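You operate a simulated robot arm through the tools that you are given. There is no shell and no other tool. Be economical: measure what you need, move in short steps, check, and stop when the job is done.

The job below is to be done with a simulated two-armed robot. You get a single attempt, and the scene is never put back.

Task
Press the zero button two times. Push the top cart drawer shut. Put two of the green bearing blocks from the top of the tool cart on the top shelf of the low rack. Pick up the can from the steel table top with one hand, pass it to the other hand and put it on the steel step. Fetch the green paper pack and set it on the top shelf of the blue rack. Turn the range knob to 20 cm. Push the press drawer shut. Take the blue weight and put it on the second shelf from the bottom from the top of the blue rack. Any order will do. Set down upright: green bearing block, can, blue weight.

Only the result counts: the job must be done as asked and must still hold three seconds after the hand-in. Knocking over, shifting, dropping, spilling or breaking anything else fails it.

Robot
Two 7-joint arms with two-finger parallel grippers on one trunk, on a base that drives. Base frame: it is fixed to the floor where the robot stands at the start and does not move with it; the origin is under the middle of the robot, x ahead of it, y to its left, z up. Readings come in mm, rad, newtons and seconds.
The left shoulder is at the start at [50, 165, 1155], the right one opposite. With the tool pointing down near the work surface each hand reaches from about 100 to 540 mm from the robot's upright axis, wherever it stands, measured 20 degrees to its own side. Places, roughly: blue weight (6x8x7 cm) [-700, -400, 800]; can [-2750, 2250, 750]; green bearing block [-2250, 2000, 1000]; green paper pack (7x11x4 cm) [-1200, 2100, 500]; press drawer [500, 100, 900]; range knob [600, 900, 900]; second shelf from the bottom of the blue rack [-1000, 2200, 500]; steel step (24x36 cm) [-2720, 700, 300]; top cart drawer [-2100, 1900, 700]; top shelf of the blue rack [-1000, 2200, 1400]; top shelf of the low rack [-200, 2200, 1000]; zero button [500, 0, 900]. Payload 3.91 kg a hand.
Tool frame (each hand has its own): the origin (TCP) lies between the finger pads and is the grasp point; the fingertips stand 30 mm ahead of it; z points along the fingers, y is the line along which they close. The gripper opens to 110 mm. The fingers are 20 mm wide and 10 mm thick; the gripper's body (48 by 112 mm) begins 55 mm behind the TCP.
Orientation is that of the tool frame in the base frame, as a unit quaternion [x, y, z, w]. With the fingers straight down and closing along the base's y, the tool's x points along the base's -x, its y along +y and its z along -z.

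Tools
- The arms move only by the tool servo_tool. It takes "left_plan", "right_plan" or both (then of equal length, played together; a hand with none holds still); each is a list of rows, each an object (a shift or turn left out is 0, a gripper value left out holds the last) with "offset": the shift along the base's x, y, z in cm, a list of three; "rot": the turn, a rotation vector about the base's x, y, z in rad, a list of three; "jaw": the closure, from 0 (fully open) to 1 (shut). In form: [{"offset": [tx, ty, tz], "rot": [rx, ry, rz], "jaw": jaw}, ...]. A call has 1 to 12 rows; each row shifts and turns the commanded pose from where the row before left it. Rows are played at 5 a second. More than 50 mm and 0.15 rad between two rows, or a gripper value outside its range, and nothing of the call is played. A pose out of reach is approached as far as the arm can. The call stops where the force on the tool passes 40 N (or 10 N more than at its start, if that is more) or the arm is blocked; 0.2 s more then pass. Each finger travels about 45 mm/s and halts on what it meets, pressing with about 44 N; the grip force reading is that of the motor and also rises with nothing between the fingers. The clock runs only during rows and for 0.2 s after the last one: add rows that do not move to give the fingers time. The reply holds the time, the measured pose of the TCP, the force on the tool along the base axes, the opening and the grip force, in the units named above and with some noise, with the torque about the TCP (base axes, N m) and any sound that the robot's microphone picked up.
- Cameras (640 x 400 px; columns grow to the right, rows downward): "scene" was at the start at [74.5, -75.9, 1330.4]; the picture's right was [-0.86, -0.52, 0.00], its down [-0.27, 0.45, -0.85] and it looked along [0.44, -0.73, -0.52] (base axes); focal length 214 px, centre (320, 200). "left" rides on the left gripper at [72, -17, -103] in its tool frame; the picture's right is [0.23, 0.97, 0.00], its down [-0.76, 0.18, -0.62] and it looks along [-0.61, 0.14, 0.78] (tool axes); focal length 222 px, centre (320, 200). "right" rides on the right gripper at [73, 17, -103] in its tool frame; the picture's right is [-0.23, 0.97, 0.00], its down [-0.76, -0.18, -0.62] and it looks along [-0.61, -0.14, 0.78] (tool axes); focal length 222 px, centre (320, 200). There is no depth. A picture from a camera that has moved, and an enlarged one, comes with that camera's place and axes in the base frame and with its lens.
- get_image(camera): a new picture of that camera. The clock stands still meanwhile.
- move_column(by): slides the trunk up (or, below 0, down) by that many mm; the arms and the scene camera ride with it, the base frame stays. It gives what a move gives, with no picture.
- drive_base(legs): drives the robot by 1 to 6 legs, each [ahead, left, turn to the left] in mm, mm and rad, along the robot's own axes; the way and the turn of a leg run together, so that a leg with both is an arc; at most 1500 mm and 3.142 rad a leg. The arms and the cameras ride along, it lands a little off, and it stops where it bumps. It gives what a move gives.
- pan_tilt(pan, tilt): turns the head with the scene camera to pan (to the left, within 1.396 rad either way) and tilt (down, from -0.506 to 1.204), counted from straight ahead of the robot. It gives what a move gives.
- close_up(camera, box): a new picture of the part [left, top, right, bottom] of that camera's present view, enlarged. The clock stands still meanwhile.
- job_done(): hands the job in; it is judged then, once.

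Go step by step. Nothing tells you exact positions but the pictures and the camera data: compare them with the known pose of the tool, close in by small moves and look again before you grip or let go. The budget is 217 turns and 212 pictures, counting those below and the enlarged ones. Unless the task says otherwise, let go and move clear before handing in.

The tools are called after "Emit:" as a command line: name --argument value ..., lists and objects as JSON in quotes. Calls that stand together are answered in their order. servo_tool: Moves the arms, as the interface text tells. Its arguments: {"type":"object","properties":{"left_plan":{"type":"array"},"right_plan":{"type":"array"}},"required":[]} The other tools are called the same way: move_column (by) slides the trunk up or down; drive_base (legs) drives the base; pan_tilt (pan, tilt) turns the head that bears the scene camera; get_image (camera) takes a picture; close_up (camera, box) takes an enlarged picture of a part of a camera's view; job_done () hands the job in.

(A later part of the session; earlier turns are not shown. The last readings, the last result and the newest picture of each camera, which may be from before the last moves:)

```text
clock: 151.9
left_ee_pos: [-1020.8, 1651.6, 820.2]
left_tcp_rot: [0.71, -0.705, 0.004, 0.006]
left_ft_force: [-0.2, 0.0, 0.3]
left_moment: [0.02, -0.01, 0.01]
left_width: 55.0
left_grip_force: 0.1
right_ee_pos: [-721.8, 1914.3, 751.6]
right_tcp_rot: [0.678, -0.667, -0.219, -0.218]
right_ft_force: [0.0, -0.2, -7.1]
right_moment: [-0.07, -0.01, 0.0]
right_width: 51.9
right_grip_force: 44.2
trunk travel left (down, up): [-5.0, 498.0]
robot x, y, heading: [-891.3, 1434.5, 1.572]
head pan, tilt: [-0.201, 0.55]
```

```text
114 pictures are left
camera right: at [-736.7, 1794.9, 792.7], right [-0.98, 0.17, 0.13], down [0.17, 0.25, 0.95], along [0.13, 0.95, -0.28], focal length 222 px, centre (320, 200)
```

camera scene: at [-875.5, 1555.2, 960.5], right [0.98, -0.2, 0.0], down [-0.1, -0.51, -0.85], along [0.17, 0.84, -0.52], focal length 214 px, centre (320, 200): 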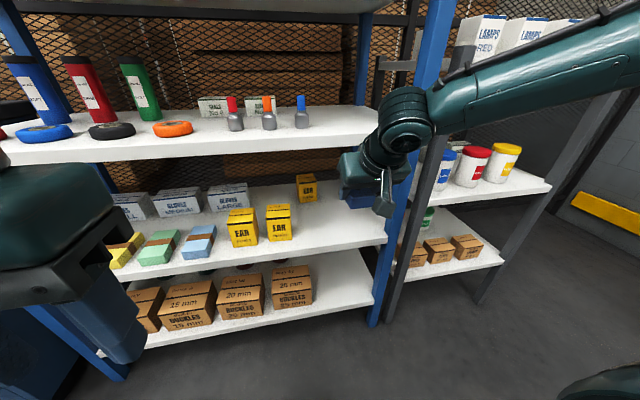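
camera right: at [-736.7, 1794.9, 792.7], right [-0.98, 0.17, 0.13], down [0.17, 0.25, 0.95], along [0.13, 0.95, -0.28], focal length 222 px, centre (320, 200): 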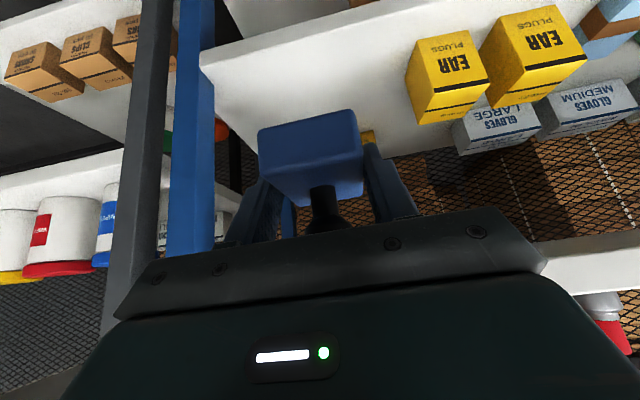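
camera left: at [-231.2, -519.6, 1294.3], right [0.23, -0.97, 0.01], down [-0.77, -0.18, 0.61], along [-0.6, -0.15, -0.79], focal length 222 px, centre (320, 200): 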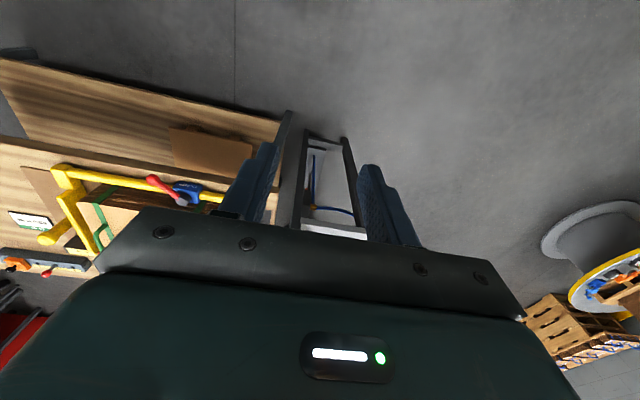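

I lower the hand to z≈620 to pass between the shelves, then drive in 145 mm.

Emit:
servo_tool --right_plan '[{"offset": [0, 0, -4]}, {"offset": [0, 0, -4]}, {"offset": [0, 0, -4]}, {"offset": [0, 0, -1.5]}, {}]'

Emit:
drive_base --legs '[[110, 0, 0]]'

Emit:
get_image --camera "right"

Emit:
get_image --camera "scene"

```text
clock: 153.1
left_ee_pos: [-1020.4, 1652.0, 819.8]
left_tcp_rot: [0.709, -0.705, 0.003, 0.007]
left_ft_force: [0.8, 0.6, 0.3]
left_moment: [0.02, 0.01, -0.05]
left_width: 55.2
left_grip_force: 0.1
right_ee_pos: [-720.2, 1915.9, 616.7]
right_tcp_rot: [0.677, -0.668, -0.219, -0.217]
right_ft_force: [-1.6, -0.8, -8.9]
right_moment: [-0.04, -0.02, 0.02]
right_width: 51.7
right_grip_force: 44.7
trunk travel left (down, up): [-5.0, 498.0]
robot x, y, heading: [-894.5, 1437.9, 1.574]
head pan, tilt: [-0.201, 0.55]
```

```text
clock: 154.3
left_ee_pos: [-1020.1, 1760.0, 820.0]
left_tcp_rot: [0.71, -0.705, 0.003, 0.006]
left_ft_force: [-0.7, 0.4, 0.1]
left_moment: [-0.01, 0.02, 0.0]
left_width: 55.2
left_grip_force: 0.0
right_ee_pos: [-721.2, 2024.0, 617.5]
right_tcp_rot: [0.677, -0.668, -0.219, -0.218]
right_ft_force: [0.1, -0.3, -8.0]
right_moment: [-0.11, -0.01, 0.01]
right_width: 51.8
right_grip_force: 44.1
trunk travel left (down, up): [-5.0, 498.0]
robot x, y, heading: [-891.4, 1542.8, 1.575]
head pan, tilt: [-0.201, 0.55]
```

```text
113 pictures are left
camera right: at [-736.6, 1903.8, 658.3], right [-0.98, 0.17, 0.13], down [0.17, 0.25, 0.95], along [0.13, 0.95, -0.28], focal length 222 px, centre (320, 200)
```

right: 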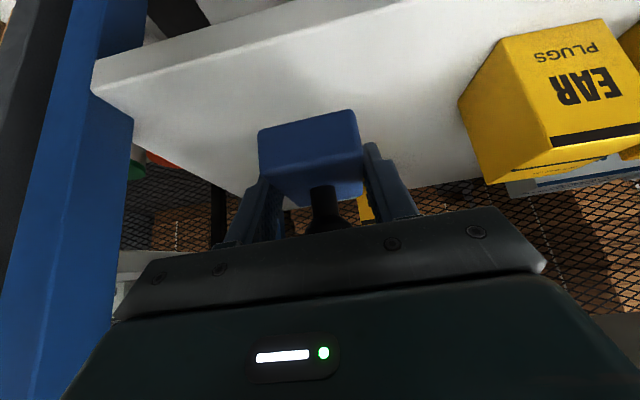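

```text
112 pictures are left
camera scene: at [-875.8, 1664.0, 960.5], right [0.98, -0.2, 0.0], down [-0.1, -0.51, -0.85], along [0.17, 0.84, -0.52], focal length 214 px, centre (320, 200)
```

scene: 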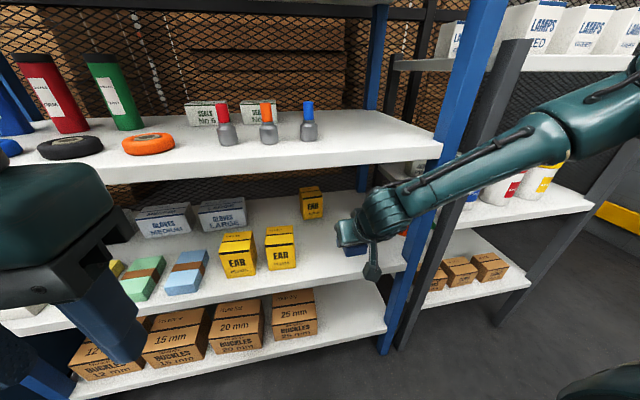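

Emit:
servo_tool --right_plan '[{"offset": [0, 2.1, 0]}, {"offset": [0, 2.2, 0]}, {"offset": [0, 0, -3]}, {"offset": [0, 0, -2]}, {}]'

Emit:
get_image --camera "right"

Emit:
get_image --camera "scene"

```text
clock: 155.5
left_ee_pos: [-1019.9, 1760.9, 819.6]
left_tcp_rot: [0.71, -0.705, 0.004, 0.006]
left_ft_force: [0.0, -0.9, 0.7]
left_moment: [-0.01, -0.01, 0.01]
left_width: 55.2
left_grip_force: 0.2
right_ee_pos: [-722.0, 2067.3, 565.9]
right_tcp_rot: [0.676, -0.668, -0.219, -0.219]
right_ft_force: [0.3, 0.4, -7.5]
right_moment: [-0.08, 0.04, -0.02]
right_width: 51.7
right_grip_force: 44.1
trunk travel left (down, up): [-5.0, 498.0]
robot x, y, heading: [-889.3, 1546.5, 1.573]
head pan, tilt: [-0.201, 0.55]
```

```text
111 pictures are left
camera right: at [-737.4, 1946.5, 607.5], right [-0.98, 0.17, 0.13], down [0.17, 0.25, 0.95], along [0.13, 0.95, -0.28], focal length 222 px, centre (320, 200)
```

right: 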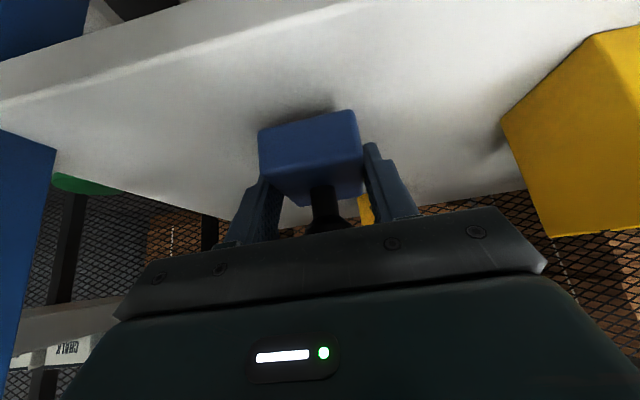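

```text
110 pictures are left
camera scene: at [-875.8, 1664.1, 960.5], right [0.98, -0.2, 0.0], down [-0.1, -0.51, -0.85], along [0.17, 0.84, -0.52], focal length 214 px, centre (320, 200)
```

scene: 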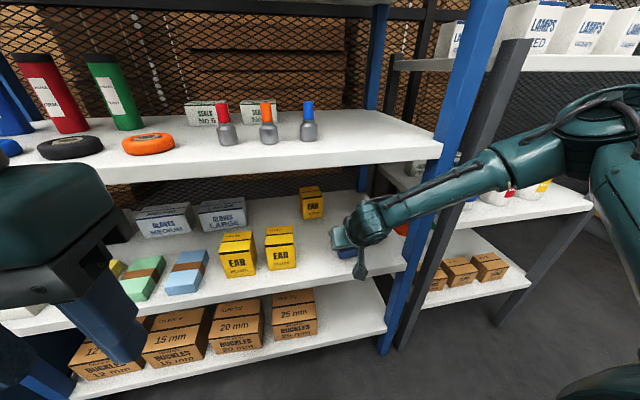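

Emit:
servo_tool --right_plan '[{"offset": [0, 0, -1.5]}, {"offset": [0, 0, -1]}, {"offset": [0, 0, -0.4]}, {"offset": [0, 0, -0.3]}, {"offset": [0, 0, -0.3]}, {"offset": [0, 0, -0.3]}, {}]'

Emit:
get_image --camera "right"

```text
clock: 156.3
left_ee_pos: [-1021.9, 1758.8, 819.3]
left_tcp_rot: [0.71, -0.704, 0.003, 0.005]
left_ft_force: [0.3, -0.1, -0.4]
left_moment: [0.0, -0.01, 0.01]
left_width: 55.1
left_grip_force: 0.1
right_ee_pos: [-722.5, 2069.0, 548.5]
right_tcp_rot: [0.676, -0.664, -0.229, -0.223]
right_ft_force: [0.3, -5.5, 17.4]
right_moment: [-0.79, -0.65, -0.12]
right_width: 51.5
right_grip_force: 43.8
right hand out of reach, approached as far as the arm can: row 3
trunk travel left (down, up): [-5.0, 498.0]
robot x, y, heading: [-896.6, 1546.8, 1.575]
head pan, tilt: [-0.201, 0.55]
stopped in row 3 (right hand): the force on the tool passed its limit at 44 N (the readings are from after the stop); the commanded pose is now the measured one
```

```text
109 pictures are left
camera right: at [-737.4, 1948.7, 589.1], right [-0.98, 0.16, 0.14], down [0.18, 0.23, 0.96], along [0.12, 0.96, -0.25], focal length 222 px, centre (320, 200)
```

right: 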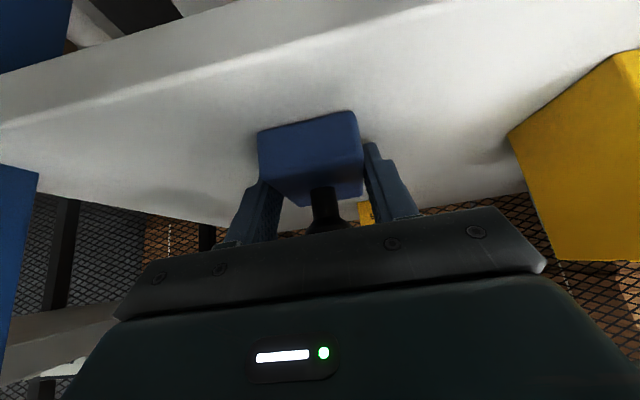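

Emit:
close_up --camera "right" --box '[220, 60, 420, 220]'

Emit:
close_up --camera "scene" --box '[300, 200, 420, 300]'

```text
2.50 times, centred on (320, 140) of right
camera zoom: at [-737.4, 1948.7, 589.1], right [-0.98, 0.16, 0.14], down [0.18, 0.23, 0.96], along [0.12, 0.96, -0.25], focal length 555 px, centre (320, 350)
```

zoom: 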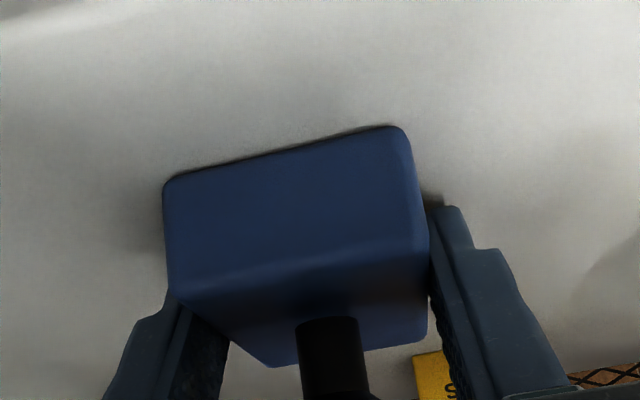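

```text
4.00 times, centred on (360, 250) of scene
camera zoom: at [-876.3, 1662.3, 960.8], right [0.98, -0.2, 0.0], down [-0.1, -0.51, -0.85], along [0.17, 0.84, -0.52], focal length 858 px, centre (160, 0)
```

zoom: 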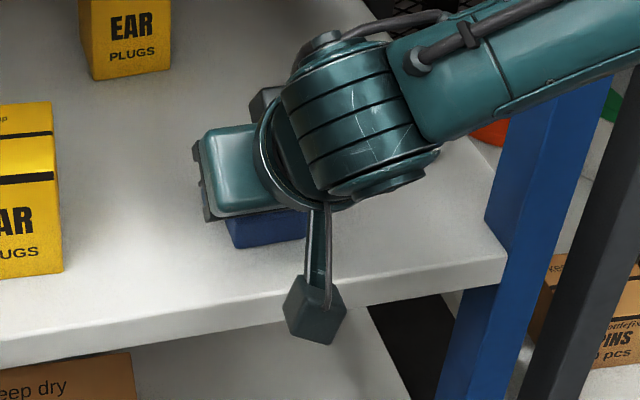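

The weight stands on the shelf well inside the edge. I open and withdraw along the fingers, then out.

Emit:
servo_tool --right_plan '[{"jaw": 0.8}, {"jaw": 0.5}, {"jaw": 0.36}, {}, {"offset": [0, -1.1, 1.6]}, {"offset": [0, -2.2, 3.2]}, {"offset": [0, -3, 3]}, {"offset": [0, -4, 0]}, {"offset": [0, -4, 0]}, {"offset": [0, -4, 0]}, {}]'

Emit:
get_image --camera "right"

Emit:
get_image --camera "scene"

```text
clock: 158.7
left_ee_pos: [-1019.4, 1760.4, 819.4]
left_tcp_rot: [0.71, -0.704, 0.003, 0.005]
left_ft_force: [-0.9, -0.5, 0.2]
left_moment: [0.01, 0.01, -0.05]
left_width: 54.9
left_grip_force: 0.1
right_ee_pos: [-734.5, 1927.1, 622.3]
right_tcp_rot: [0.676, -0.666, -0.225, -0.221]
right_ft_force: [-0.4, 0.2, -0.6]
right_moment: [0.0, -0.01, -0.01]
right_width: 70.4
right_grip_force: 0.0
right hand out of reach, approached as far as the arm can: row 9, 10
trunk travel left (down, up): [-5.0, 498.0]
robot x, y, heading: [-891.9, 1545.4, 1.576]
head pan, tilt: [-0.201, 0.55]
```

```text
106 pictures are left
camera right: at [-749.2, 1806.2, 663.6], right [-0.98, 0.17, 0.14], down [0.18, 0.24, 0.95], along [0.13, 0.96, -0.26], focal length 222 px, centre (320, 200)
```

right: 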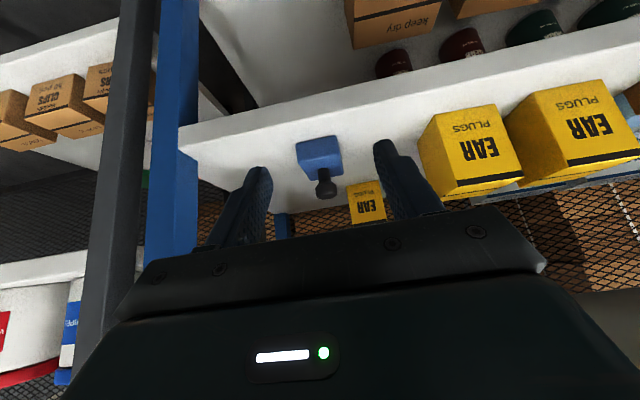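

```text
105 pictures are left
camera scene: at [-876.0, 1663.4, 960.6], right [0.98, -0.2, 0.0], down [-0.1, -0.51, -0.85], along [0.17, 0.84, -0.52], focal length 214 px, centre (320, 200)
```

scene: 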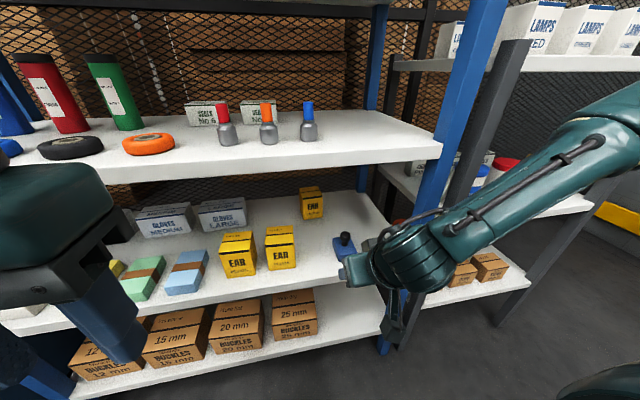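

The weight stands on shelf two. Next the green paper pack on the same shelf, further left; I look closer.

Emit:
close_up --camera "scene" --box '[100, 220, 240, 320]'

```text
4.00 times, centred on (170, 270) of scene
camera zoom: at [-876.0, 1663.4, 960.6], right [0.98, -0.2, 0.0], down [-0.1, -0.51, -0.85], along [0.17, 0.84, -0.52], focal length 858 px, centre (920, -80)
```

zoom: 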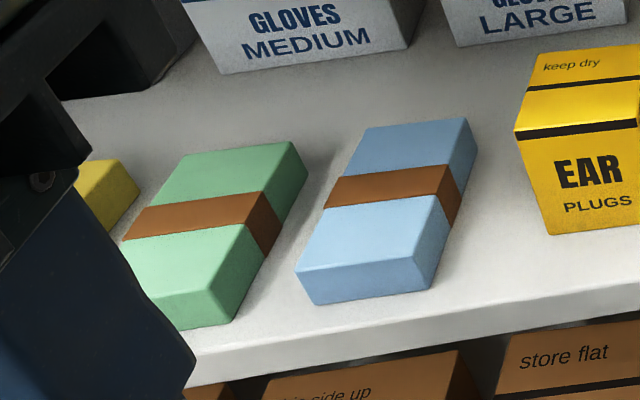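

Green pack: centre about (-1229,2086), top z≈557, with 40 mm gap to the blue one. The left hand will take it: I back off, shift left and tilt the left hand.

Emit:
drive_base --legs '[[-130, 0, 0], [0, 172, 0]]'

Emit:
servo_tool --left_plan '[{"offset": [0, 4, 0], "rot": [0.15, 0, 0], "jaw": 0.18}, {"offset": [0, 4, 0], "rot": [0.15, 0, 0]}, {"offset": [-1, 4, -2], "rot": [0.15, 0, 0]}, {"offset": [-2, 3, -3], "rot": [0.15, 0, 0]}, {"offset": [0, 3, -4]}, {"offset": [0, 2, -4]}, {"offset": [0, 0, -4]}, {}]'

Emit:
pan_tilt --pan 0.2 --tilt 0.55

Emit:
get_image --camera "left"

Emit:
get_image --camera "scene"

```text
clock: 161.7
left_ee_pos: [-1191.6, 1628.5, 820.6]
left_tcp_rot: [0.71, -0.704, 0.004, 0.005]
left_ft_force: [-0.3, 0.2, 0.3]
left_moment: [0.02, 0.03, 0.02]
left_width: 54.9
left_grip_force: 0.1
right_ee_pos: [-903.9, 1795.8, 623.6]
right_tcp_rot: [0.676, -0.666, -0.226, -0.221]
right_ft_force: [-0.2, 0.6, -0.9]
right_moment: [0.01, -0.01, -0.02]
right_width: 70.6
right_grip_force: 0.1
trunk travel left (down, up): [-5.0, 498.0]
robot x, y, heading: [-1062.3, 1413.7, 1.57]
head pan, tilt: [-0.201, 0.55]
```

```text
clock: 163.5
left_ee_pos: [-1222.1, 1828.6, 648.5]
left_tcp_rot: [0.681, -0.673, -0.206, -0.203]
left_ft_force: [0.0, 0.4, 0.2]
left_moment: [0.01, -0.01, 0.02]
left_width: 90.3
left_grip_force: 0.0
right_ee_pos: [-904.5, 1794.9, 623.9]
right_tcp_rot: [0.676, -0.665, -0.226, -0.221]
right_ft_force: [0.7, 0.5, 0.7]
right_moment: [0.01, 0.01, 0.0]
right_width: 70.2
right_grip_force: 0.2
trunk travel left (down, up): [-5.0, 498.0]
robot x, y, heading: [-1062.8, 1412.0, 1.574]
head pan, tilt: [-0.201, 0.55]
```

```text
clock: 164.4
left_ee_pos: [-1221.8, 1827.8, 649.8]
left_tcp_rot: [0.68, -0.674, -0.205, -0.204]
left_ft_force: [-0.6, 0.3, 0.8]
left_moment: [-0.02, 0.03, -0.01]
left_width: 90.2
left_grip_force: 0.1
right_ee_pos: [-903.8, 1793.8, 622.3]
right_tcp_rot: [0.676, -0.665, -0.226, -0.221]
right_ft_force: [0.2, 1.5, 0.0]
right_moment: [0.0, 0.01, -0.02]
right_width: 70.5
right_grip_force: 0.1
trunk travel left (down, up): [-5.0, 498.0]
robot x, y, heading: [-1061.7, 1413.6, 1.573]
head pan, tilt: [0.201, 0.55]
```

```text
103 pictures are left
camera left: at [-1204.1, 1709.1, 695.3], right [-0.97, -0.2, -0.13], down [-0.18, 0.29, 0.94], along [-0.15, 0.94, -0.32], focal length 222 px, centre (320, 200)
```

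left: 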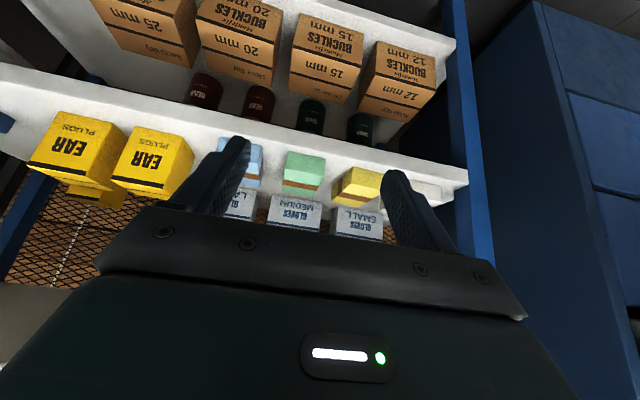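

```text
102 pictures are left
camera scene: at [-1081.9, 1531.5, 960.6], right [0.98, 0.2, 0.0], down [0.11, -0.51, -0.85], along [-0.17, 0.83, -0.52], focal length 214 px, centre (320, 200)
```

scene: 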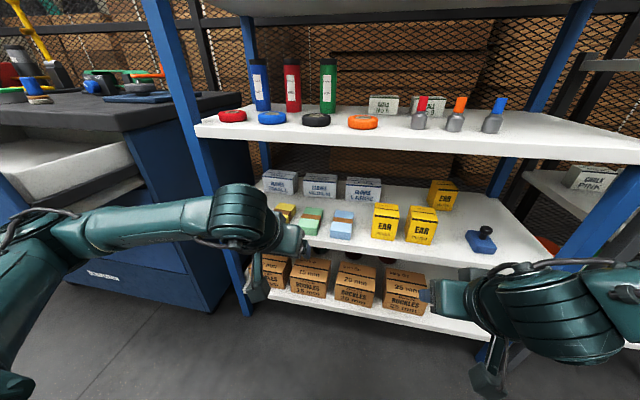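

Emit:
drive_base --legs '[[165, 0, 0]]'

Emit:
get_image --camera "left"

Emit:
close_up --camera "scene" --box '[200, 170, 380, 300]'

```text
clock: 165.8
left_ee_pos: [-1222.2, 1988.9, 650.0]
left_tcp_rot: [0.68, -0.674, -0.204, -0.205]
left_ft_force: [-0.5, 1.2, -0.7]
left_moment: [-0.01, -0.01, 0.01]
left_width: 90.1
left_grip_force: 0.0
right_ee_pos: [-905.5, 1958.0, 622.3]
right_tcp_rot: [0.677, -0.665, -0.225, -0.22]
right_ft_force: [-0.4, 0.1, -0.3]
right_moment: [0.01, 0.01, -0.01]
right_width: 70.2
right_grip_force: 0.0
trunk travel left (down, up): [-5.0, 498.0]
robot x, y, heading: [-1060.0, 1577.9, 1.578]
head pan, tilt: [0.201, 0.55]
```

```text
101 pictures are left
camera left: at [-1205.0, 1872.0, 695.3], right [-0.97, -0.2, -0.13], down [-0.18, 0.29, 0.94], along [-0.15, 0.94, -0.32], focal length 222 px, centre (320, 200)
```

left: 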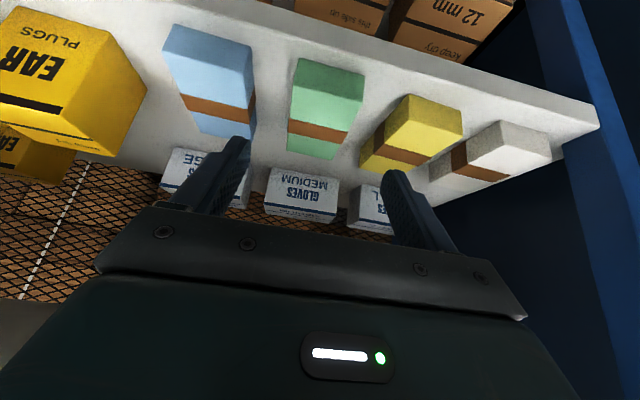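

```text
3.08 times, centred on (290, 235) of scene
camera zoom: at [-1082.7, 1694.4, 960.6], right [0.98, 0.2, 0.0], down [0.11, -0.51, -0.85], along [-0.17, 0.83, -0.52], focal length 660 px, centre (412, 92)
```

zoom: 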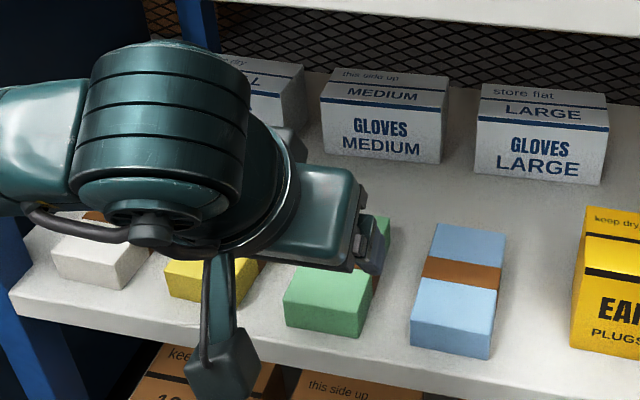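

Pack centre about (-1223,2072). I approach along the finger axis.

Emit:
servo_tool --left_plan '[{"offset": [-0.1, 2.4, -1.3]}, {"offset": [0, 1.8, -2.7]}, {"offset": [0, 1.8, -2.7]}, {"offset": [0, 1.0, -1.5]}, {"offset": [0, 0.6, -0.9]}, {}]'

Emit:
get_image --camera "left"

Emit:
close_up --camera "scene" --box '[200, 170, 380, 300]'

```text
clock: 167.2
left_ee_pos: [-1224.0, 2066.1, 559.0]
left_tcp_rot: [0.68, -0.674, -0.204, -0.204]
left_ft_force: [-1.2, 0.6, 0.1]
left_moment: [0.02, 0.0, 0.01]
left_width: 90.2
left_grip_force: 0.0
right_ee_pos: [-904.7, 1956.8, 623.8]
right_tcp_rot: [0.676, -0.666, -0.225, -0.221]
right_ft_force: [0.5, 0.8, -0.3]
right_moment: [0.0, -0.02, -0.01]
right_width: 70.5
right_grip_force: 0.0
trunk travel left (down, up): [-5.0, 498.0]
robot x, y, heading: [-1060.9, 1577.2, 1.576]
head pan, tilt: [0.201, 0.55]
```

```text
99 pictures are left
camera left: at [-1206.2, 1948.0, 604.4], right [-0.97, -0.2, -0.13], down [-0.18, 0.29, 0.94], along [-0.15, 0.94, -0.32], focal length 222 px, centre (320, 200)
```

left: 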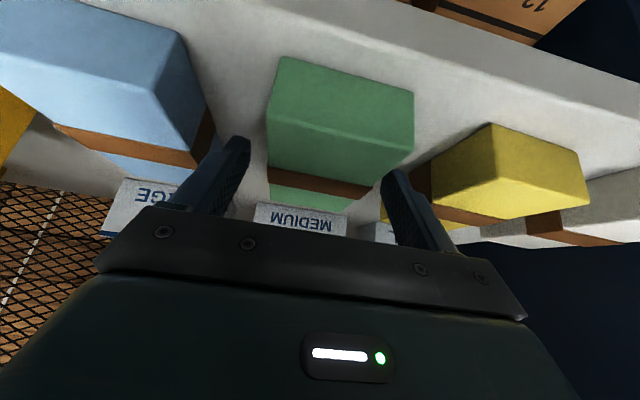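

```text
3.08 times, centred on (290, 235) of scene
camera zoom: at [-1082.7, 1694.5, 960.6], right [0.98, 0.2, 0.0], down [0.11, -0.51, -0.85], along [-0.17, 0.83, -0.52], focal length 660 px, centre (412, 92)
```

zoom: 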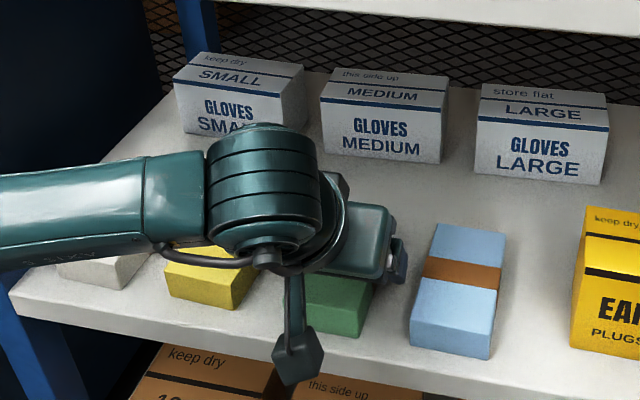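

Emit:
servo_tool --left_plan '[{"offset": [-0.2, 0, -0.6]}, {"jaw": 0.35}, {"jaw": 0.5}, {"jaw": 0.8}, {}, {}]'

Emit:
get_image --camera "left"

```text
clock: 168.6
left_ee_pos: [-1225.4, 2065.3, 552.9]
left_tcp_rot: [0.68, -0.674, -0.204, -0.204]
left_ft_force: [0.4, -1.2, -0.3]
left_moment: [0.04, -0.01, -0.03]
left_width: 61.4
left_grip_force: 43.7
right_ee_pos: [-903.5, 1958.4, 623.4]
right_tcp_rot: [0.677, -0.665, -0.226, -0.22]
right_ft_force: [0.6, -0.6, 0.4]
right_moment: [0.0, 0.0, -0.02]
right_width: 70.2
right_grip_force: 0.1
trunk travel left (down, up): [-5.0, 498.0]
robot x, y, heading: [-1063.4, 1575.3, 1.579]
head pan, tilt: [0.201, 0.55]
```

```text
97 pictures are left
camera left: at [-1208.1, 1947.7, 598.4], right [-0.97, -0.2, -0.13], down [-0.18, 0.29, 0.94], along [-0.15, 0.94, -0.32], focal length 222 px, centre (320, 200)
```

left: 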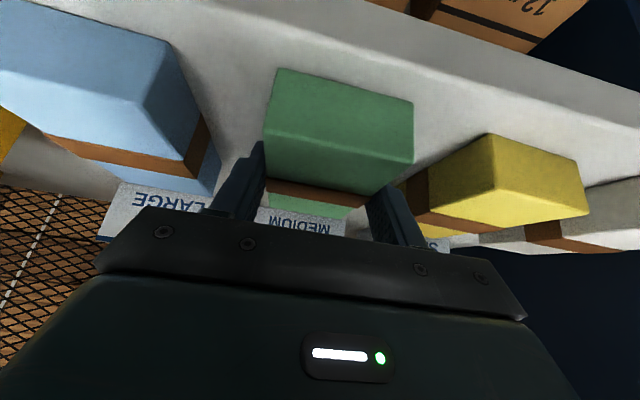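

Gripped. I lift 5 cm and back the base straight out.

Emit:
servo_tool --left_plan '[{"offset": [0, 0, 1], "jaw": 1}, {"offset": [0, 0, 2]}, {"offset": [0, 0, 3]}, {}]'

Emit:
drive_base --legs '[[-330, 0, 0]]'

Emit:
get_image --camera "left"

Emit:
get_image --camera "scene"

```text
clock: 169.6
left_ee_pos: [-1226.0, 2064.9, 612.7]
left_tcp_rot: [0.68, -0.674, -0.205, -0.204]
left_ft_force: [-0.6, -0.3, -1.1]
left_moment: [0.01, 0.02, 0.02]
left_width: 61.3
left_grip_force: 43.5
right_ee_pos: [-905.2, 1957.8, 623.0]
right_tcp_rot: [0.676, -0.665, -0.226, -0.221]
right_ft_force: [0.2, -0.4, 0.4]
right_moment: [0.0, 0.01, -0.02]
right_width: 70.3
right_grip_force: 0.1
trunk travel left (down, up): [-5.0, 498.0]
robot x, y, heading: [-1063.6, 1579.9, 1.574]
head pan, tilt: [0.201, 0.55]
```

```text
clock: 171.8
left_ee_pos: [-1227.6, 1736.2, 612.1]
left_tcp_rot: [0.681, -0.673, -0.204, -0.205]
left_ft_force: [-0.1, -0.3, -0.7]
left_moment: [0.0, 0.0, -0.02]
left_width: 61.5
left_grip_force: 43.9
right_ee_pos: [-904.1, 1630.1, 623.6]
right_tcp_rot: [0.678, -0.664, -0.226, -0.221]
right_ft_force: [0.2, -0.1, -0.4]
right_moment: [0.0, -0.02, 0.01]
right_width: 70.5
right_grip_force: 0.0
trunk travel left (down, up): [-5.0, 498.0]
robot x, y, heading: [-1061.4, 1249.9, 1.575]
head pan, tilt: [0.201, 0.55]
```

```text
96 pictures are left
camera left: at [-1207.6, 1618.7, 658.4], right [-0.97, -0.2, -0.13], down [-0.18, 0.29, 0.94], along [-0.15, 0.94, -0.32], focal length 222 px, centre (320, 200)
```

left: 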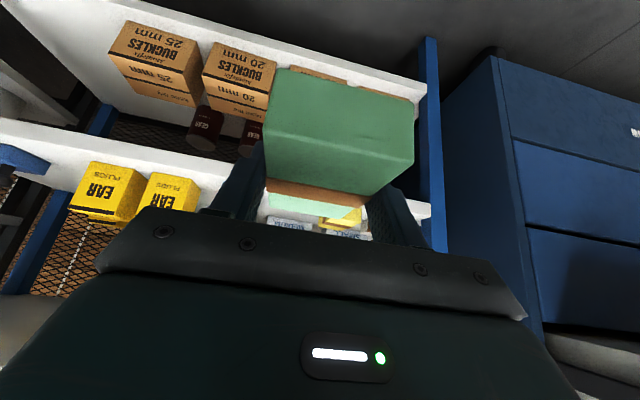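

```text
95 pictures are left
camera scene: at [-1081.1, 1366.4, 960.6], right [0.98, 0.21, 0.0], down [0.11, -0.51, -0.85], along [-0.18, 0.83, -0.52], focal length 214 px, centre (320, 200)
```

scene: 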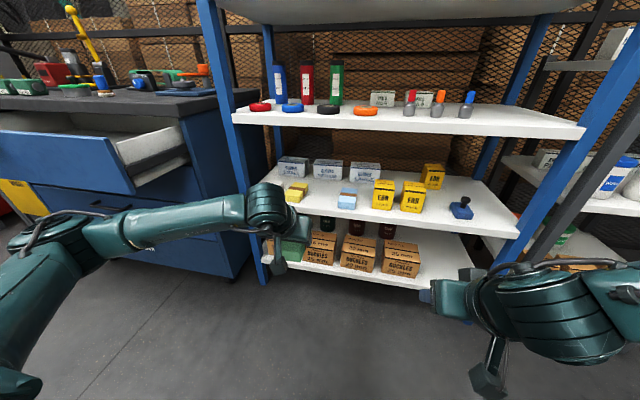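

Pack in hand. I raise the trunk fully to reach and view the top shelf.

Emit:
move_column --by 490

Emit:
pan_tilt --pan -0.2 --tilt 0.1

Emit:
get_image --camera "scene"

```text
refused: 490 is not a number from -400 to 400
```

```text
clock: 172.7
left_ee_pos: [-1225.8, 1737.0, 611.6]
left_tcp_rot: [0.68, -0.674, -0.204, -0.205]
left_ft_force: [-0.1, -0.3, -0.7]
left_moment: [-0.01, 0.01, -0.01]
left_width: 61.4
left_grip_force: 44.9
right_ee_pos: [-904.3, 1629.5, 623.3]
right_tcp_rot: [0.677, -0.665, -0.226, -0.221]
right_ft_force: [-0.1, -0.6, 0.2]
right_moment: [0.03, 0.02, 0.03]
right_width: 70.4
right_grip_force: 0.0
trunk travel left (down, up): [-5.0, 498.0]
robot x, y, heading: [-1062.3, 1249.6, 1.577]
head pan, tilt: [-0.201, 0.099]
```

```text
94 pictures are left
camera scene: at [-1044.9, 1368.8, 1002.2], right [0.98, -0.19, 0.0], down [-0.02, -0.1, -0.99], along [0.19, 0.98, -0.1], focal length 214 px, centre (320, 200)
```

scene: 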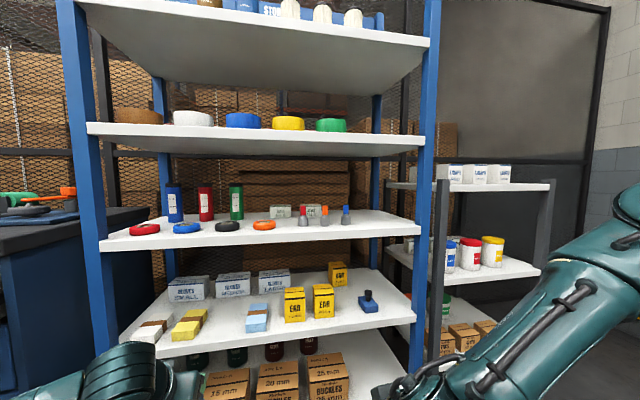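

Emit:
move_column --by 400

Emit:
move_column --by 95

Emit:
get_image --camera "scene"

```text
clock: 176.5
left_ee_pos: [-1225.4, 1737.9, 1013.1]
left_tcp_rot: [0.681, -0.673, -0.205, -0.204]
left_ft_force: [-0.1, 0.0, -0.6]
left_moment: [0.0, 0.01, 0.01]
left_width: 61.5
left_grip_force: 44.4
right_ee_pos: [-904.4, 1631.0, 1023.3]
right_tcp_rot: [0.678, -0.664, -0.226, -0.221]
right_ft_force: [0.0, 1.3, -0.3]
right_moment: [-0.01, -0.03, 0.01]
right_width: 70.3
right_grip_force: 0.0
trunk travel left (down, up): [-405.0, 98.0]
robot x, y, heading: [-1060.2, 1249.7, 1.578]
head pan, tilt: [-0.201, 0.099]
```

```text
clock: 177.8
left_ee_pos: [-1226.7, 1736.2, 1109.0]
left_tcp_rot: [0.681, -0.673, -0.204, -0.204]
left_ft_force: [0.0, -0.5, -0.9]
left_moment: [-0.03, 0.02, 0.01]
left_width: 61.4
left_grip_force: 44.0
right_ee_pos: [-904.5, 1630.0, 1118.6]
right_tcp_rot: [0.678, -0.664, -0.226, -0.221]
right_ft_force: [0.3, -0.7, 0.6]
right_moment: [-0.04, 0.0, -0.05]
right_width: 70.3
right_grip_force: 0.0
trunk travel left (down, up): [-500.0, 3.0]
robot x, y, heading: [-1061.1, 1245.4, 1.578]
head pan, tilt: [-0.201, 0.099]
```

```text
93 pictures are left
camera scene: at [-1044.8, 1369.0, 1497.2], right [0.98, -0.19, 0.0], down [-0.02, -0.1, -0.99], along [0.19, 0.98, -0.1], focal length 214 px, centre (320, 200)
```

scene: 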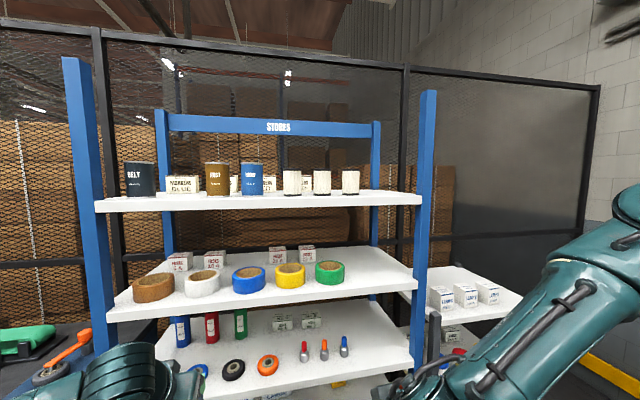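

Top shelf surface is ≈1430; its right end (x≈-668) is free. I raise the left hand and tuck the right.

Emit:
servo_tool --left_plan '[{"offset": [0, 0, 4.5]}, {"offset": [0, 0, 4.5]}, {"offset": [0, 0, 4.5]}, {"offset": [0, 0, 4.5]}, {"offset": [0, 0, 4.5]}, {"offset": [0, 0, 4.5]}, {"offset": [0, 0, 4.5]}, {"offset": [0, 0, 4.5]}, {"offset": [0, 0, 4.5]}, {}]' --right_plan '[{"offset": [0, 0, 3], "rot": [-0.15, 0, 0]}, {"offset": [0, 0, 3], "rot": [-0.15, 0, 0]}, {"offset": [0, 0, 3], "rot": [-0.15, 0, 0]}, {"offset": [0, 0, 3], "rot": [-0.15, 0, 0]}, {"offset": [2, -2, 0]}, {"offset": [2, -2, 0]}, {"offset": [0, -2, 0]}, {}, {}, {}]'

Emit:
get_image --camera "left"

```text
clock: 180.0
left_ee_pos: [-1227.3, 1737.2, 1512.1]
left_tcp_rot: [0.681, -0.673, -0.204, -0.203]
left_ft_force: [-0.4, -0.1, -1.3]
left_moment: [-0.03, 0.0, -0.02]
left_width: 61.5
left_grip_force: 44.5
right_ee_pos: [-864.4, 1571.3, 1237.9]
right_tcp_rot: [0.713, -0.701, -0.019, -0.01]
right_ft_force: [0.3, 0.2, 0.0]
right_moment: [-0.01, -0.02, 0.0]
right_width: 70.3
right_grip_force: 0.0
trunk travel left (down, up): [-500.0, 3.0]
robot x, y, heading: [-1059.6, 1252.4, 1.58]
head pan, tilt: [-0.201, 0.099]
```

```text
92 pictures are left
camera left: at [-1208.5, 1618.7, 1558.8], right [-0.97, -0.2, -0.13], down [-0.18, 0.29, 0.94], along [-0.15, 0.94, -0.32], focal length 222 px, centre (320, 200)
```

left: 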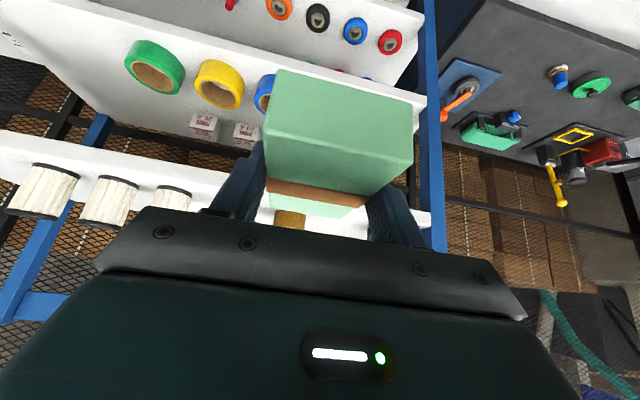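

Emit:
drive_base --legs '[[0, -559, -0.009], [270, 0, 0]]'

Emit:
pan_tilt --pan 0.3 --tilt 0.1

Emit:
get_image --camera "scene"

Emit:
get_image --camera "left"

```text
clock: 186.9
left_ee_pos: [-664.6, 2007.5, 1512.5]
left_tcp_rot: [0.679, -0.675, -0.203, -0.205]
left_ft_force: [-0.6, 1.1, -1.1]
left_moment: [-0.03, -0.03, -0.01]
left_width: 61.5
left_grip_force: 44.0
right_ee_pos: [-303.9, 1841.2, 1238.9]
right_tcp_rot: [0.71, -0.704, -0.02, -0.009]
right_ft_force: [-0.7, 0.5, -0.2]
right_moment: [-0.02, -0.03, 0.01]
right_width: 70.5
right_grip_force: 0.1
trunk travel left (down, up): [-500.0, 3.0]
robot x, y, heading: [-501.2, 1523.1, 1.574]
head pan, tilt: [-0.201, 0.099]
```

```text
clock: 187.8
left_ee_pos: [-665.7, 2008.1, 1513.5]
left_tcp_rot: [0.679, -0.674, -0.205, -0.204]
left_ft_force: [-0.5, 0.7, -2.4]
left_moment: [-0.03, -0.02, 0.0]
left_width: 61.3
left_grip_force: 44.0
right_ee_pos: [-304.4, 1840.2, 1237.8]
right_tcp_rot: [0.711, -0.703, -0.02, -0.01]
right_ft_force: [-0.3, -0.6, 0.0]
right_moment: [0.01, -0.02, 0.01]
right_width: 70.2
right_grip_force: 0.0
trunk travel left (down, up): [-500.0, 3.0]
robot x, y, heading: [-501.8, 1517.1, 1.572]
head pan, tilt: [0.3, 0.099]
```

```text
91 pictures are left
camera scene: at [-531.5, 1637.1, 1497.2], right [0.95, 0.3, 0.0], down [0.03, -0.1, -0.99], along [-0.3, 0.95, -0.1], focal length 214 px, centre (320, 200)
```

scene: 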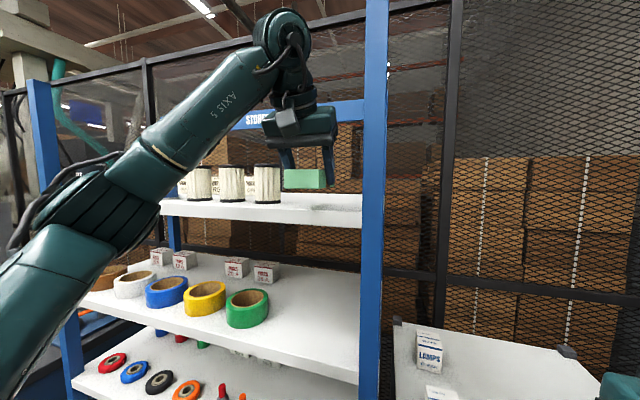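

```text
90 pictures are left
camera left: at [-647.7, 1889.6, 1558.7], right [-0.97, -0.19, -0.13], down [-0.18, 0.29, 0.94], along [-0.15, 0.94, -0.32], focal length 222 px, centre (320, 200)
```

left: 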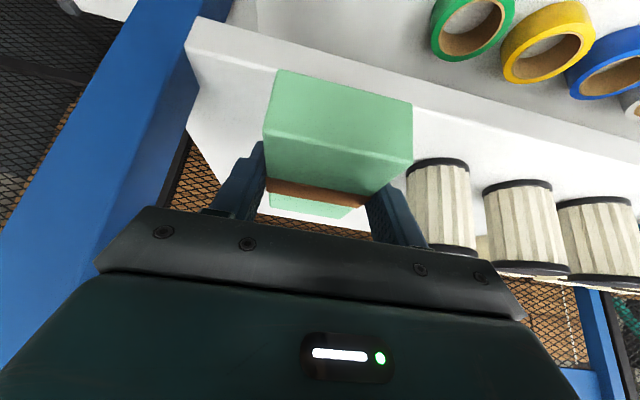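

Good clearance to the cartridges and the post. I drive in 78 mm and lower until contact.

Emit:
drive_base --legs '[[78, 0, 0]]'

Emit:
servo_tool --left_plan '[{"offset": [0, 0, -2]}, {"offset": [0, 0, -1]}, {"offset": [0, 0, -0.5]}, {"offset": [0, 0, -0.4]}, {"offset": [0, 0, -0.3]}, {"offset": [0, 0, -0.3]}, {}]'

Emit:
get_image --camera "left"

Emit:
close_up --camera "scene" --box '[220, 100, 380, 230]'

```text
clock: 188.9
left_ee_pos: [-665.3, 2086.1, 1512.6]
left_tcp_rot: [0.679, -0.675, -0.203, -0.204]
left_ft_force: [-0.1, 0.0, -1.5]
left_moment: [-0.03, 0.02, -0.04]
left_width: 61.5
left_grip_force: 43.7
right_ee_pos: [-304.4, 1919.5, 1238.6]
right_tcp_rot: [0.71, -0.703, -0.019, -0.01]
right_ft_force: [-0.5, 0.8, -0.2]
right_moment: [-0.05, 0.0, 0.01]
right_width: 70.4
right_grip_force: 0.1
trunk travel left (down, up): [-500.0, 3.0]
robot x, y, heading: [-506.5, 1596.1, 1.568]
head pan, tilt: [0.3, 0.099]
```

```text
clock: 190.5
left_ee_pos: [-664.4, 2084.2, 1471.5]
left_tcp_rot: [0.679, -0.673, -0.206, -0.21]
left_ft_force: [-4.6, 11.3, 34.7]
left_moment: [0.25, 0.2, -0.07]
left_width: 61.7
left_grip_force: 43.9
right_ee_pos: [-303.9, 1917.3, 1238.9]
right_tcp_rot: [0.71, -0.703, -0.021, -0.01]
right_ft_force: [-0.3, 0.0, 0.5]
right_moment: [0.0, 0.01, -0.02]
right_width: 70.5
right_grip_force: 0.0
trunk travel left (down, up): [-500.0, 3.0]
robot x, y, heading: [-504.6, 1594.9, 1.571]
head pan, tilt: [0.3, 0.099]
```

```text
89 pictures are left
camera left: at [-648.1, 1965.9, 1516.3], right [-0.97, -0.2, -0.13], down [-0.19, 0.28, 0.94], along [-0.15, 0.94, -0.31], focal length 222 px, centre (320, 200)
```

left: 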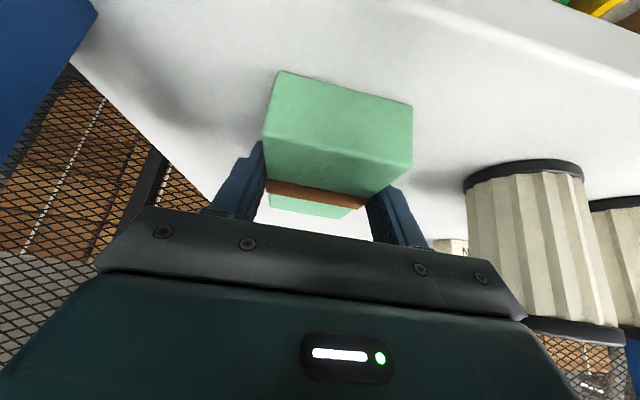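

```text
3.08 times, centred on (300, 165) of scene
camera zoom: at [-531.7, 1714.0, 1497.8], right [0.95, 0.3, 0.0], down [0.03, -0.09, -1.0], along [-0.3, 0.95, -0.1], focal length 660 px, centre (382, 308)
```

zoom: 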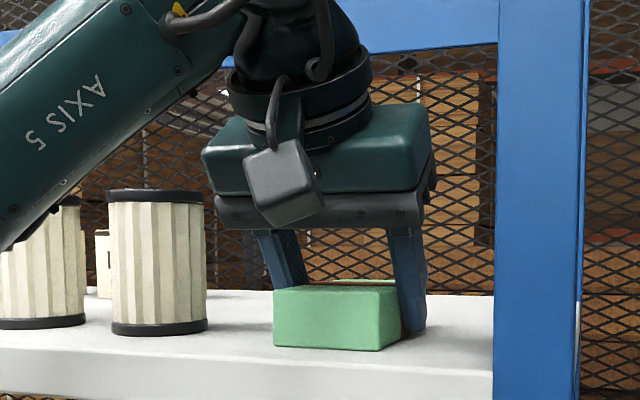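

The pack is down on the top shelf. I open and withdraw up and out.

Emit:
servo_tool --left_plan '[{"offset": [0, 0, 0.2], "jaw": 0.8}, {"jaw": 0.3}, {}, {}, {"offset": [0, -1.1, 1.7]}, {"offset": [0, -2.2, 3.3]}, {"offset": [0, -2.5, 3.5]}, {}]'

Emit:
drive_base --legs '[[-320, 0, 0]]'

Emit:
get_image --camera "scene"

```text
clock: 192.3
left_ee_pos: [-664.4, 2029.3, 1555.2]
left_tcp_rot: [0.679, -0.675, -0.205, -0.203]
left_ft_force: [0.2, 0.1, 0.6]
left_moment: [-0.01, 0.0, 0.02]
left_width: 76.8
left_grip_force: 0.1
right_ee_pos: [-304.1, 1918.6, 1239.2]
right_tcp_rot: [0.711, -0.703, -0.019, -0.01]
right_ft_force: [0.0, 0.1, 0.5]
right_moment: [0.03, 0.03, 0.01]
right_width: 70.6
right_grip_force: 0.0
trunk travel left (down, up): [-500.0, 3.0]
robot x, y, heading: [-501.6, 1597.2, 1.574]
head pan, tilt: [0.3, 0.099]
```

```text
clock: 194.4
left_ee_pos: [-664.7, 1709.6, 1555.5]
left_tcp_rot: [0.68, -0.674, -0.205, -0.204]
left_ft_force: [-0.4, -0.4, 0.4]
left_moment: [0.0, 0.01, -0.02]
left_width: 77.1
left_grip_force: 0.1
right_ee_pos: [-303.7, 1600.1, 1239.4]
right_tcp_rot: [0.711, -0.702, -0.02, -0.01]
right_ft_force: [-0.2, 1.0, -0.2]
right_moment: [0.02, 0.02, 0.02]
right_width: 70.5
right_grip_force: 0.1
trunk travel left (down, up): [-500.0, 3.0]
robot x, y, heading: [-502.4, 1275.5, 1.575]
head pan, tilt: [0.3, 0.099]
```

```text
87 pictures are left
camera scene: at [-531.0, 1396.1, 1497.3], right [0.95, 0.3, 0.0], down [0.03, -0.09, -1.0], along [-0.3, 0.95, -0.1], focal length 214 px, centre (320, 200)
```

scene: 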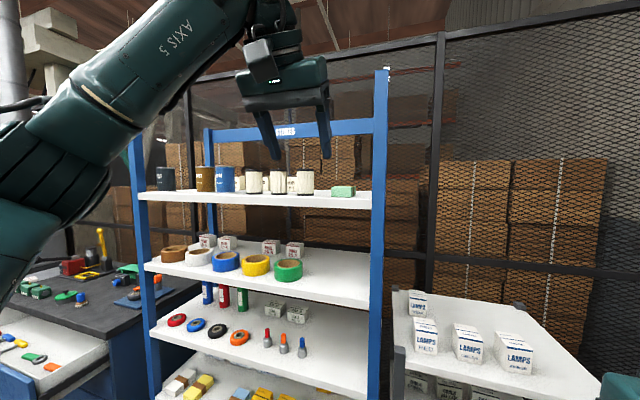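

The green pack stands on the top shelf. I look at the low rack's top shelf for free places before heading to the cart.

Emit:
pan_tilt --pan -0.4 --tilt 0.4

Emit:
get_image --camera "scene"

Emit:
servo_tool --left_plan '[{"offset": [0, 0, -4], "rot": [-0.15, 0, 0]}, {"offset": [0, 0, -4.5], "rot": [-0.15, 0, 0]}, {"offset": [0, -1, -4.5], "rot": [-0.15, 0, 0]}, {"offset": [0, -2, -4.5], "rot": [-0.15, 0, 0]}, {"offset": [0, -2, -4.5]}, {"offset": [0, -3, -4]}, {"offset": [0, -3, -4]}]'

```text
clock: 195.5
left_ee_pos: [-664.8, 1709.7, 1554.5]
left_tcp_rot: [0.679, -0.675, -0.205, -0.204]
left_ft_force: [1.2, -0.5, 0.3]
left_moment: [-0.01, 0.01, 0.03]
left_width: 77.2
left_grip_force: 0.0
right_ee_pos: [-304.1, 1600.1, 1239.3]
right_tcp_rot: [0.711, -0.703, -0.02, -0.009]
right_ft_force: [0.5, -1.0, -0.8]
right_moment: [0.0, 0.02, 0.02]
right_width: 70.4
right_grip_force: 0.1
trunk travel left (down, up): [-500.0, 3.0]
robot x, y, heading: [-503.4, 1280.4, 1.571]
head pan, tilt: [-0.4, 0.4]
```

```text
86 pictures are left
camera scene: at [-467.8, 1394.0, 1469.4], right [0.92, -0.39, 0.0], down [-0.15, -0.36, -0.92], along [0.35, 0.85, -0.39], focal length 214 px, centre (320, 200)
```

scene: 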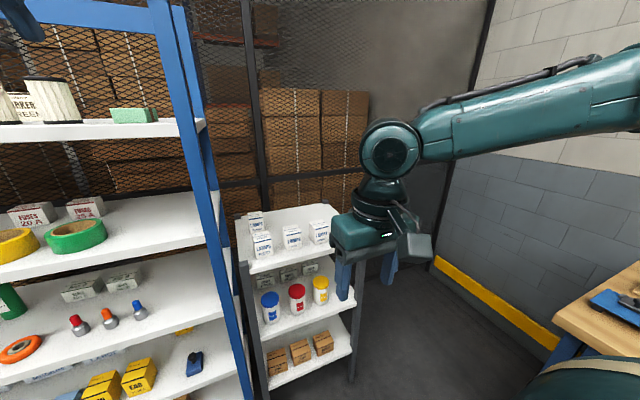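

```text
clock: 197.1
left_ee_pos: [-666.3, 1599.3, 1255.4]
left_tcp_rot: [0.71, -0.704, 0.005, 0.005]
left_ft_force: [-0.7, 0.6, -0.6]
left_moment: [0.01, 0.01, 0.01]
left_width: 77.1
left_grip_force: 0.1
right_ee_pos: [-305.4, 1600.4, 1239.9]
right_tcp_rot: [0.711, -0.703, -0.02, -0.011]
right_ft_force: [-0.3, 0.8, 0.3]
right_moment: [0.0, 0.0, -0.01]
right_width: 70.2
right_grip_force: 0.0
trunk travel left (down, up): [-500.0, 3.0]
robot x, y, heading: [-501.0, 1277.7, 1.57]
head pan, tilt: [-0.4, 0.4]
```

Now drive left along the aisle toward the tool cart.

Emit:
drive_base --legs '[[0, 1300, 0]]'

Emit:
pan_tilt --pan 0.35 --tilt 0.45

Emit:
get_image --camera "scene"

Emit:
pan_tilt --pan 1.3 --tilt 0.45

Emit:
get_image --camera "scene"

```text
clock: 208.6
left_ee_pos: [-1959.5, 1590.7, 1255.7]
left_tcp_rot: [0.711, -0.703, 0.005, 0.006]
left_ft_force: [1.1, 0.6, 0.4]
left_moment: [-0.01, 0.03, 0.01]
left_width: 77.0
left_grip_force: 0.0
right_ee_pos: [-1598.6, 1593.5, 1238.5]
right_tcp_rot: [0.713, -0.701, -0.02, -0.01]
right_ft_force: [0.2, -0.3, 0.3]
right_moment: [0.01, -0.03, 0.0]
right_width: 70.3
right_grip_force: 0.1
trunk travel left (down, up): [-500.0, 3.0]
robot x, y, heading: [-1794.7, 1269.5, 1.58]
head pan, tilt: [-0.4, 0.4]
```

```text
clock: 209.7
left_ee_pos: [-1959.3, 1590.6, 1255.0]
left_tcp_rot: [0.711, -0.703, 0.004, 0.005]
left_ft_force: [0.3, -0.4, -0.2]
left_moment: [0.0, -0.03, -0.01]
left_width: 76.9
left_grip_force: 0.0
right_ee_pos: [-1599.2, 1592.7, 1240.8]
right_tcp_rot: [0.713, -0.701, -0.021, -0.01]
right_ft_force: [-0.6, 0.6, 0.3]
right_moment: [-0.02, -0.04, 0.02]
right_width: 70.3
right_grip_force: 0.0
trunk travel left (down, up): [-500.0, 3.0]
robot x, y, heading: [-1794.5, 1269.2, 1.583]
head pan, tilt: [0.351, 0.45]
```

```text
85 pictures are left
camera scene: at [-1828.4, 1386.6, 1464.6], right [0.94, 0.35, 0.0], down [0.15, -0.41, -0.9], along [-0.32, 0.84, -0.44], focal length 214 px, centre (320, 200)
```

scene: 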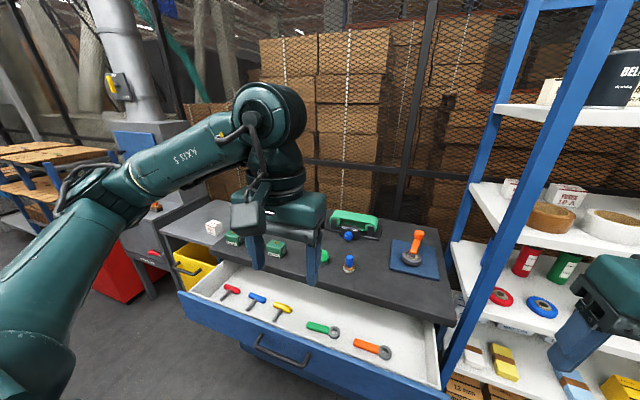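

```text
clock: 210.9
left_ee_pos: [-1959.4, 1591.6, 1254.9]
left_tcp_rot: [0.711, -0.703, 0.004, 0.005]
left_ft_force: [0.2, 0.4, -0.9]
left_moment: [0.0, 0.0, -0.01]
left_width: 77.1
left_grip_force: 0.1
right_ee_pos: [-1598.8, 1593.5, 1238.8]
right_tcp_rot: [0.714, -0.7, -0.021, -0.011]
right_ft_force: [0.3, -0.5, 0.5]
right_moment: [0.01, 0.04, -0.02]
right_width: 70.3
right_grip_force: 0.1
trunk travel left (down, up): [-500.0, 3.0]
robot x, y, heading: [-1795.3, 1273.2, 1.582]
head pan, tilt: [1.3, 0.45]
```

```text
84 pictures are left
camera scene: at [-1884.9, 1324.4, 1464.6], right [0.26, 0.97, 0.0], down [0.42, -0.11, -0.9], along [-0.87, 0.23, -0.44], focal length 214 px, centre (320, 200)
```

scene: 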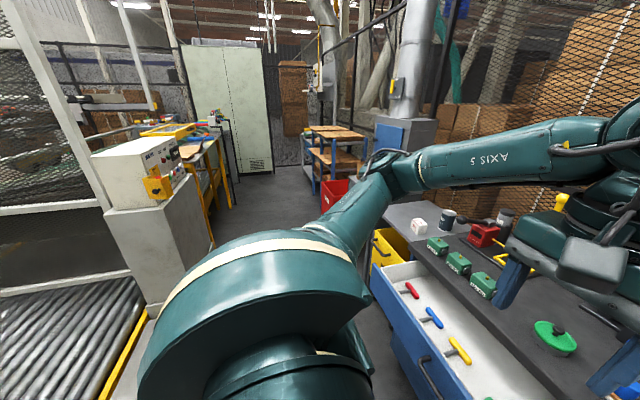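

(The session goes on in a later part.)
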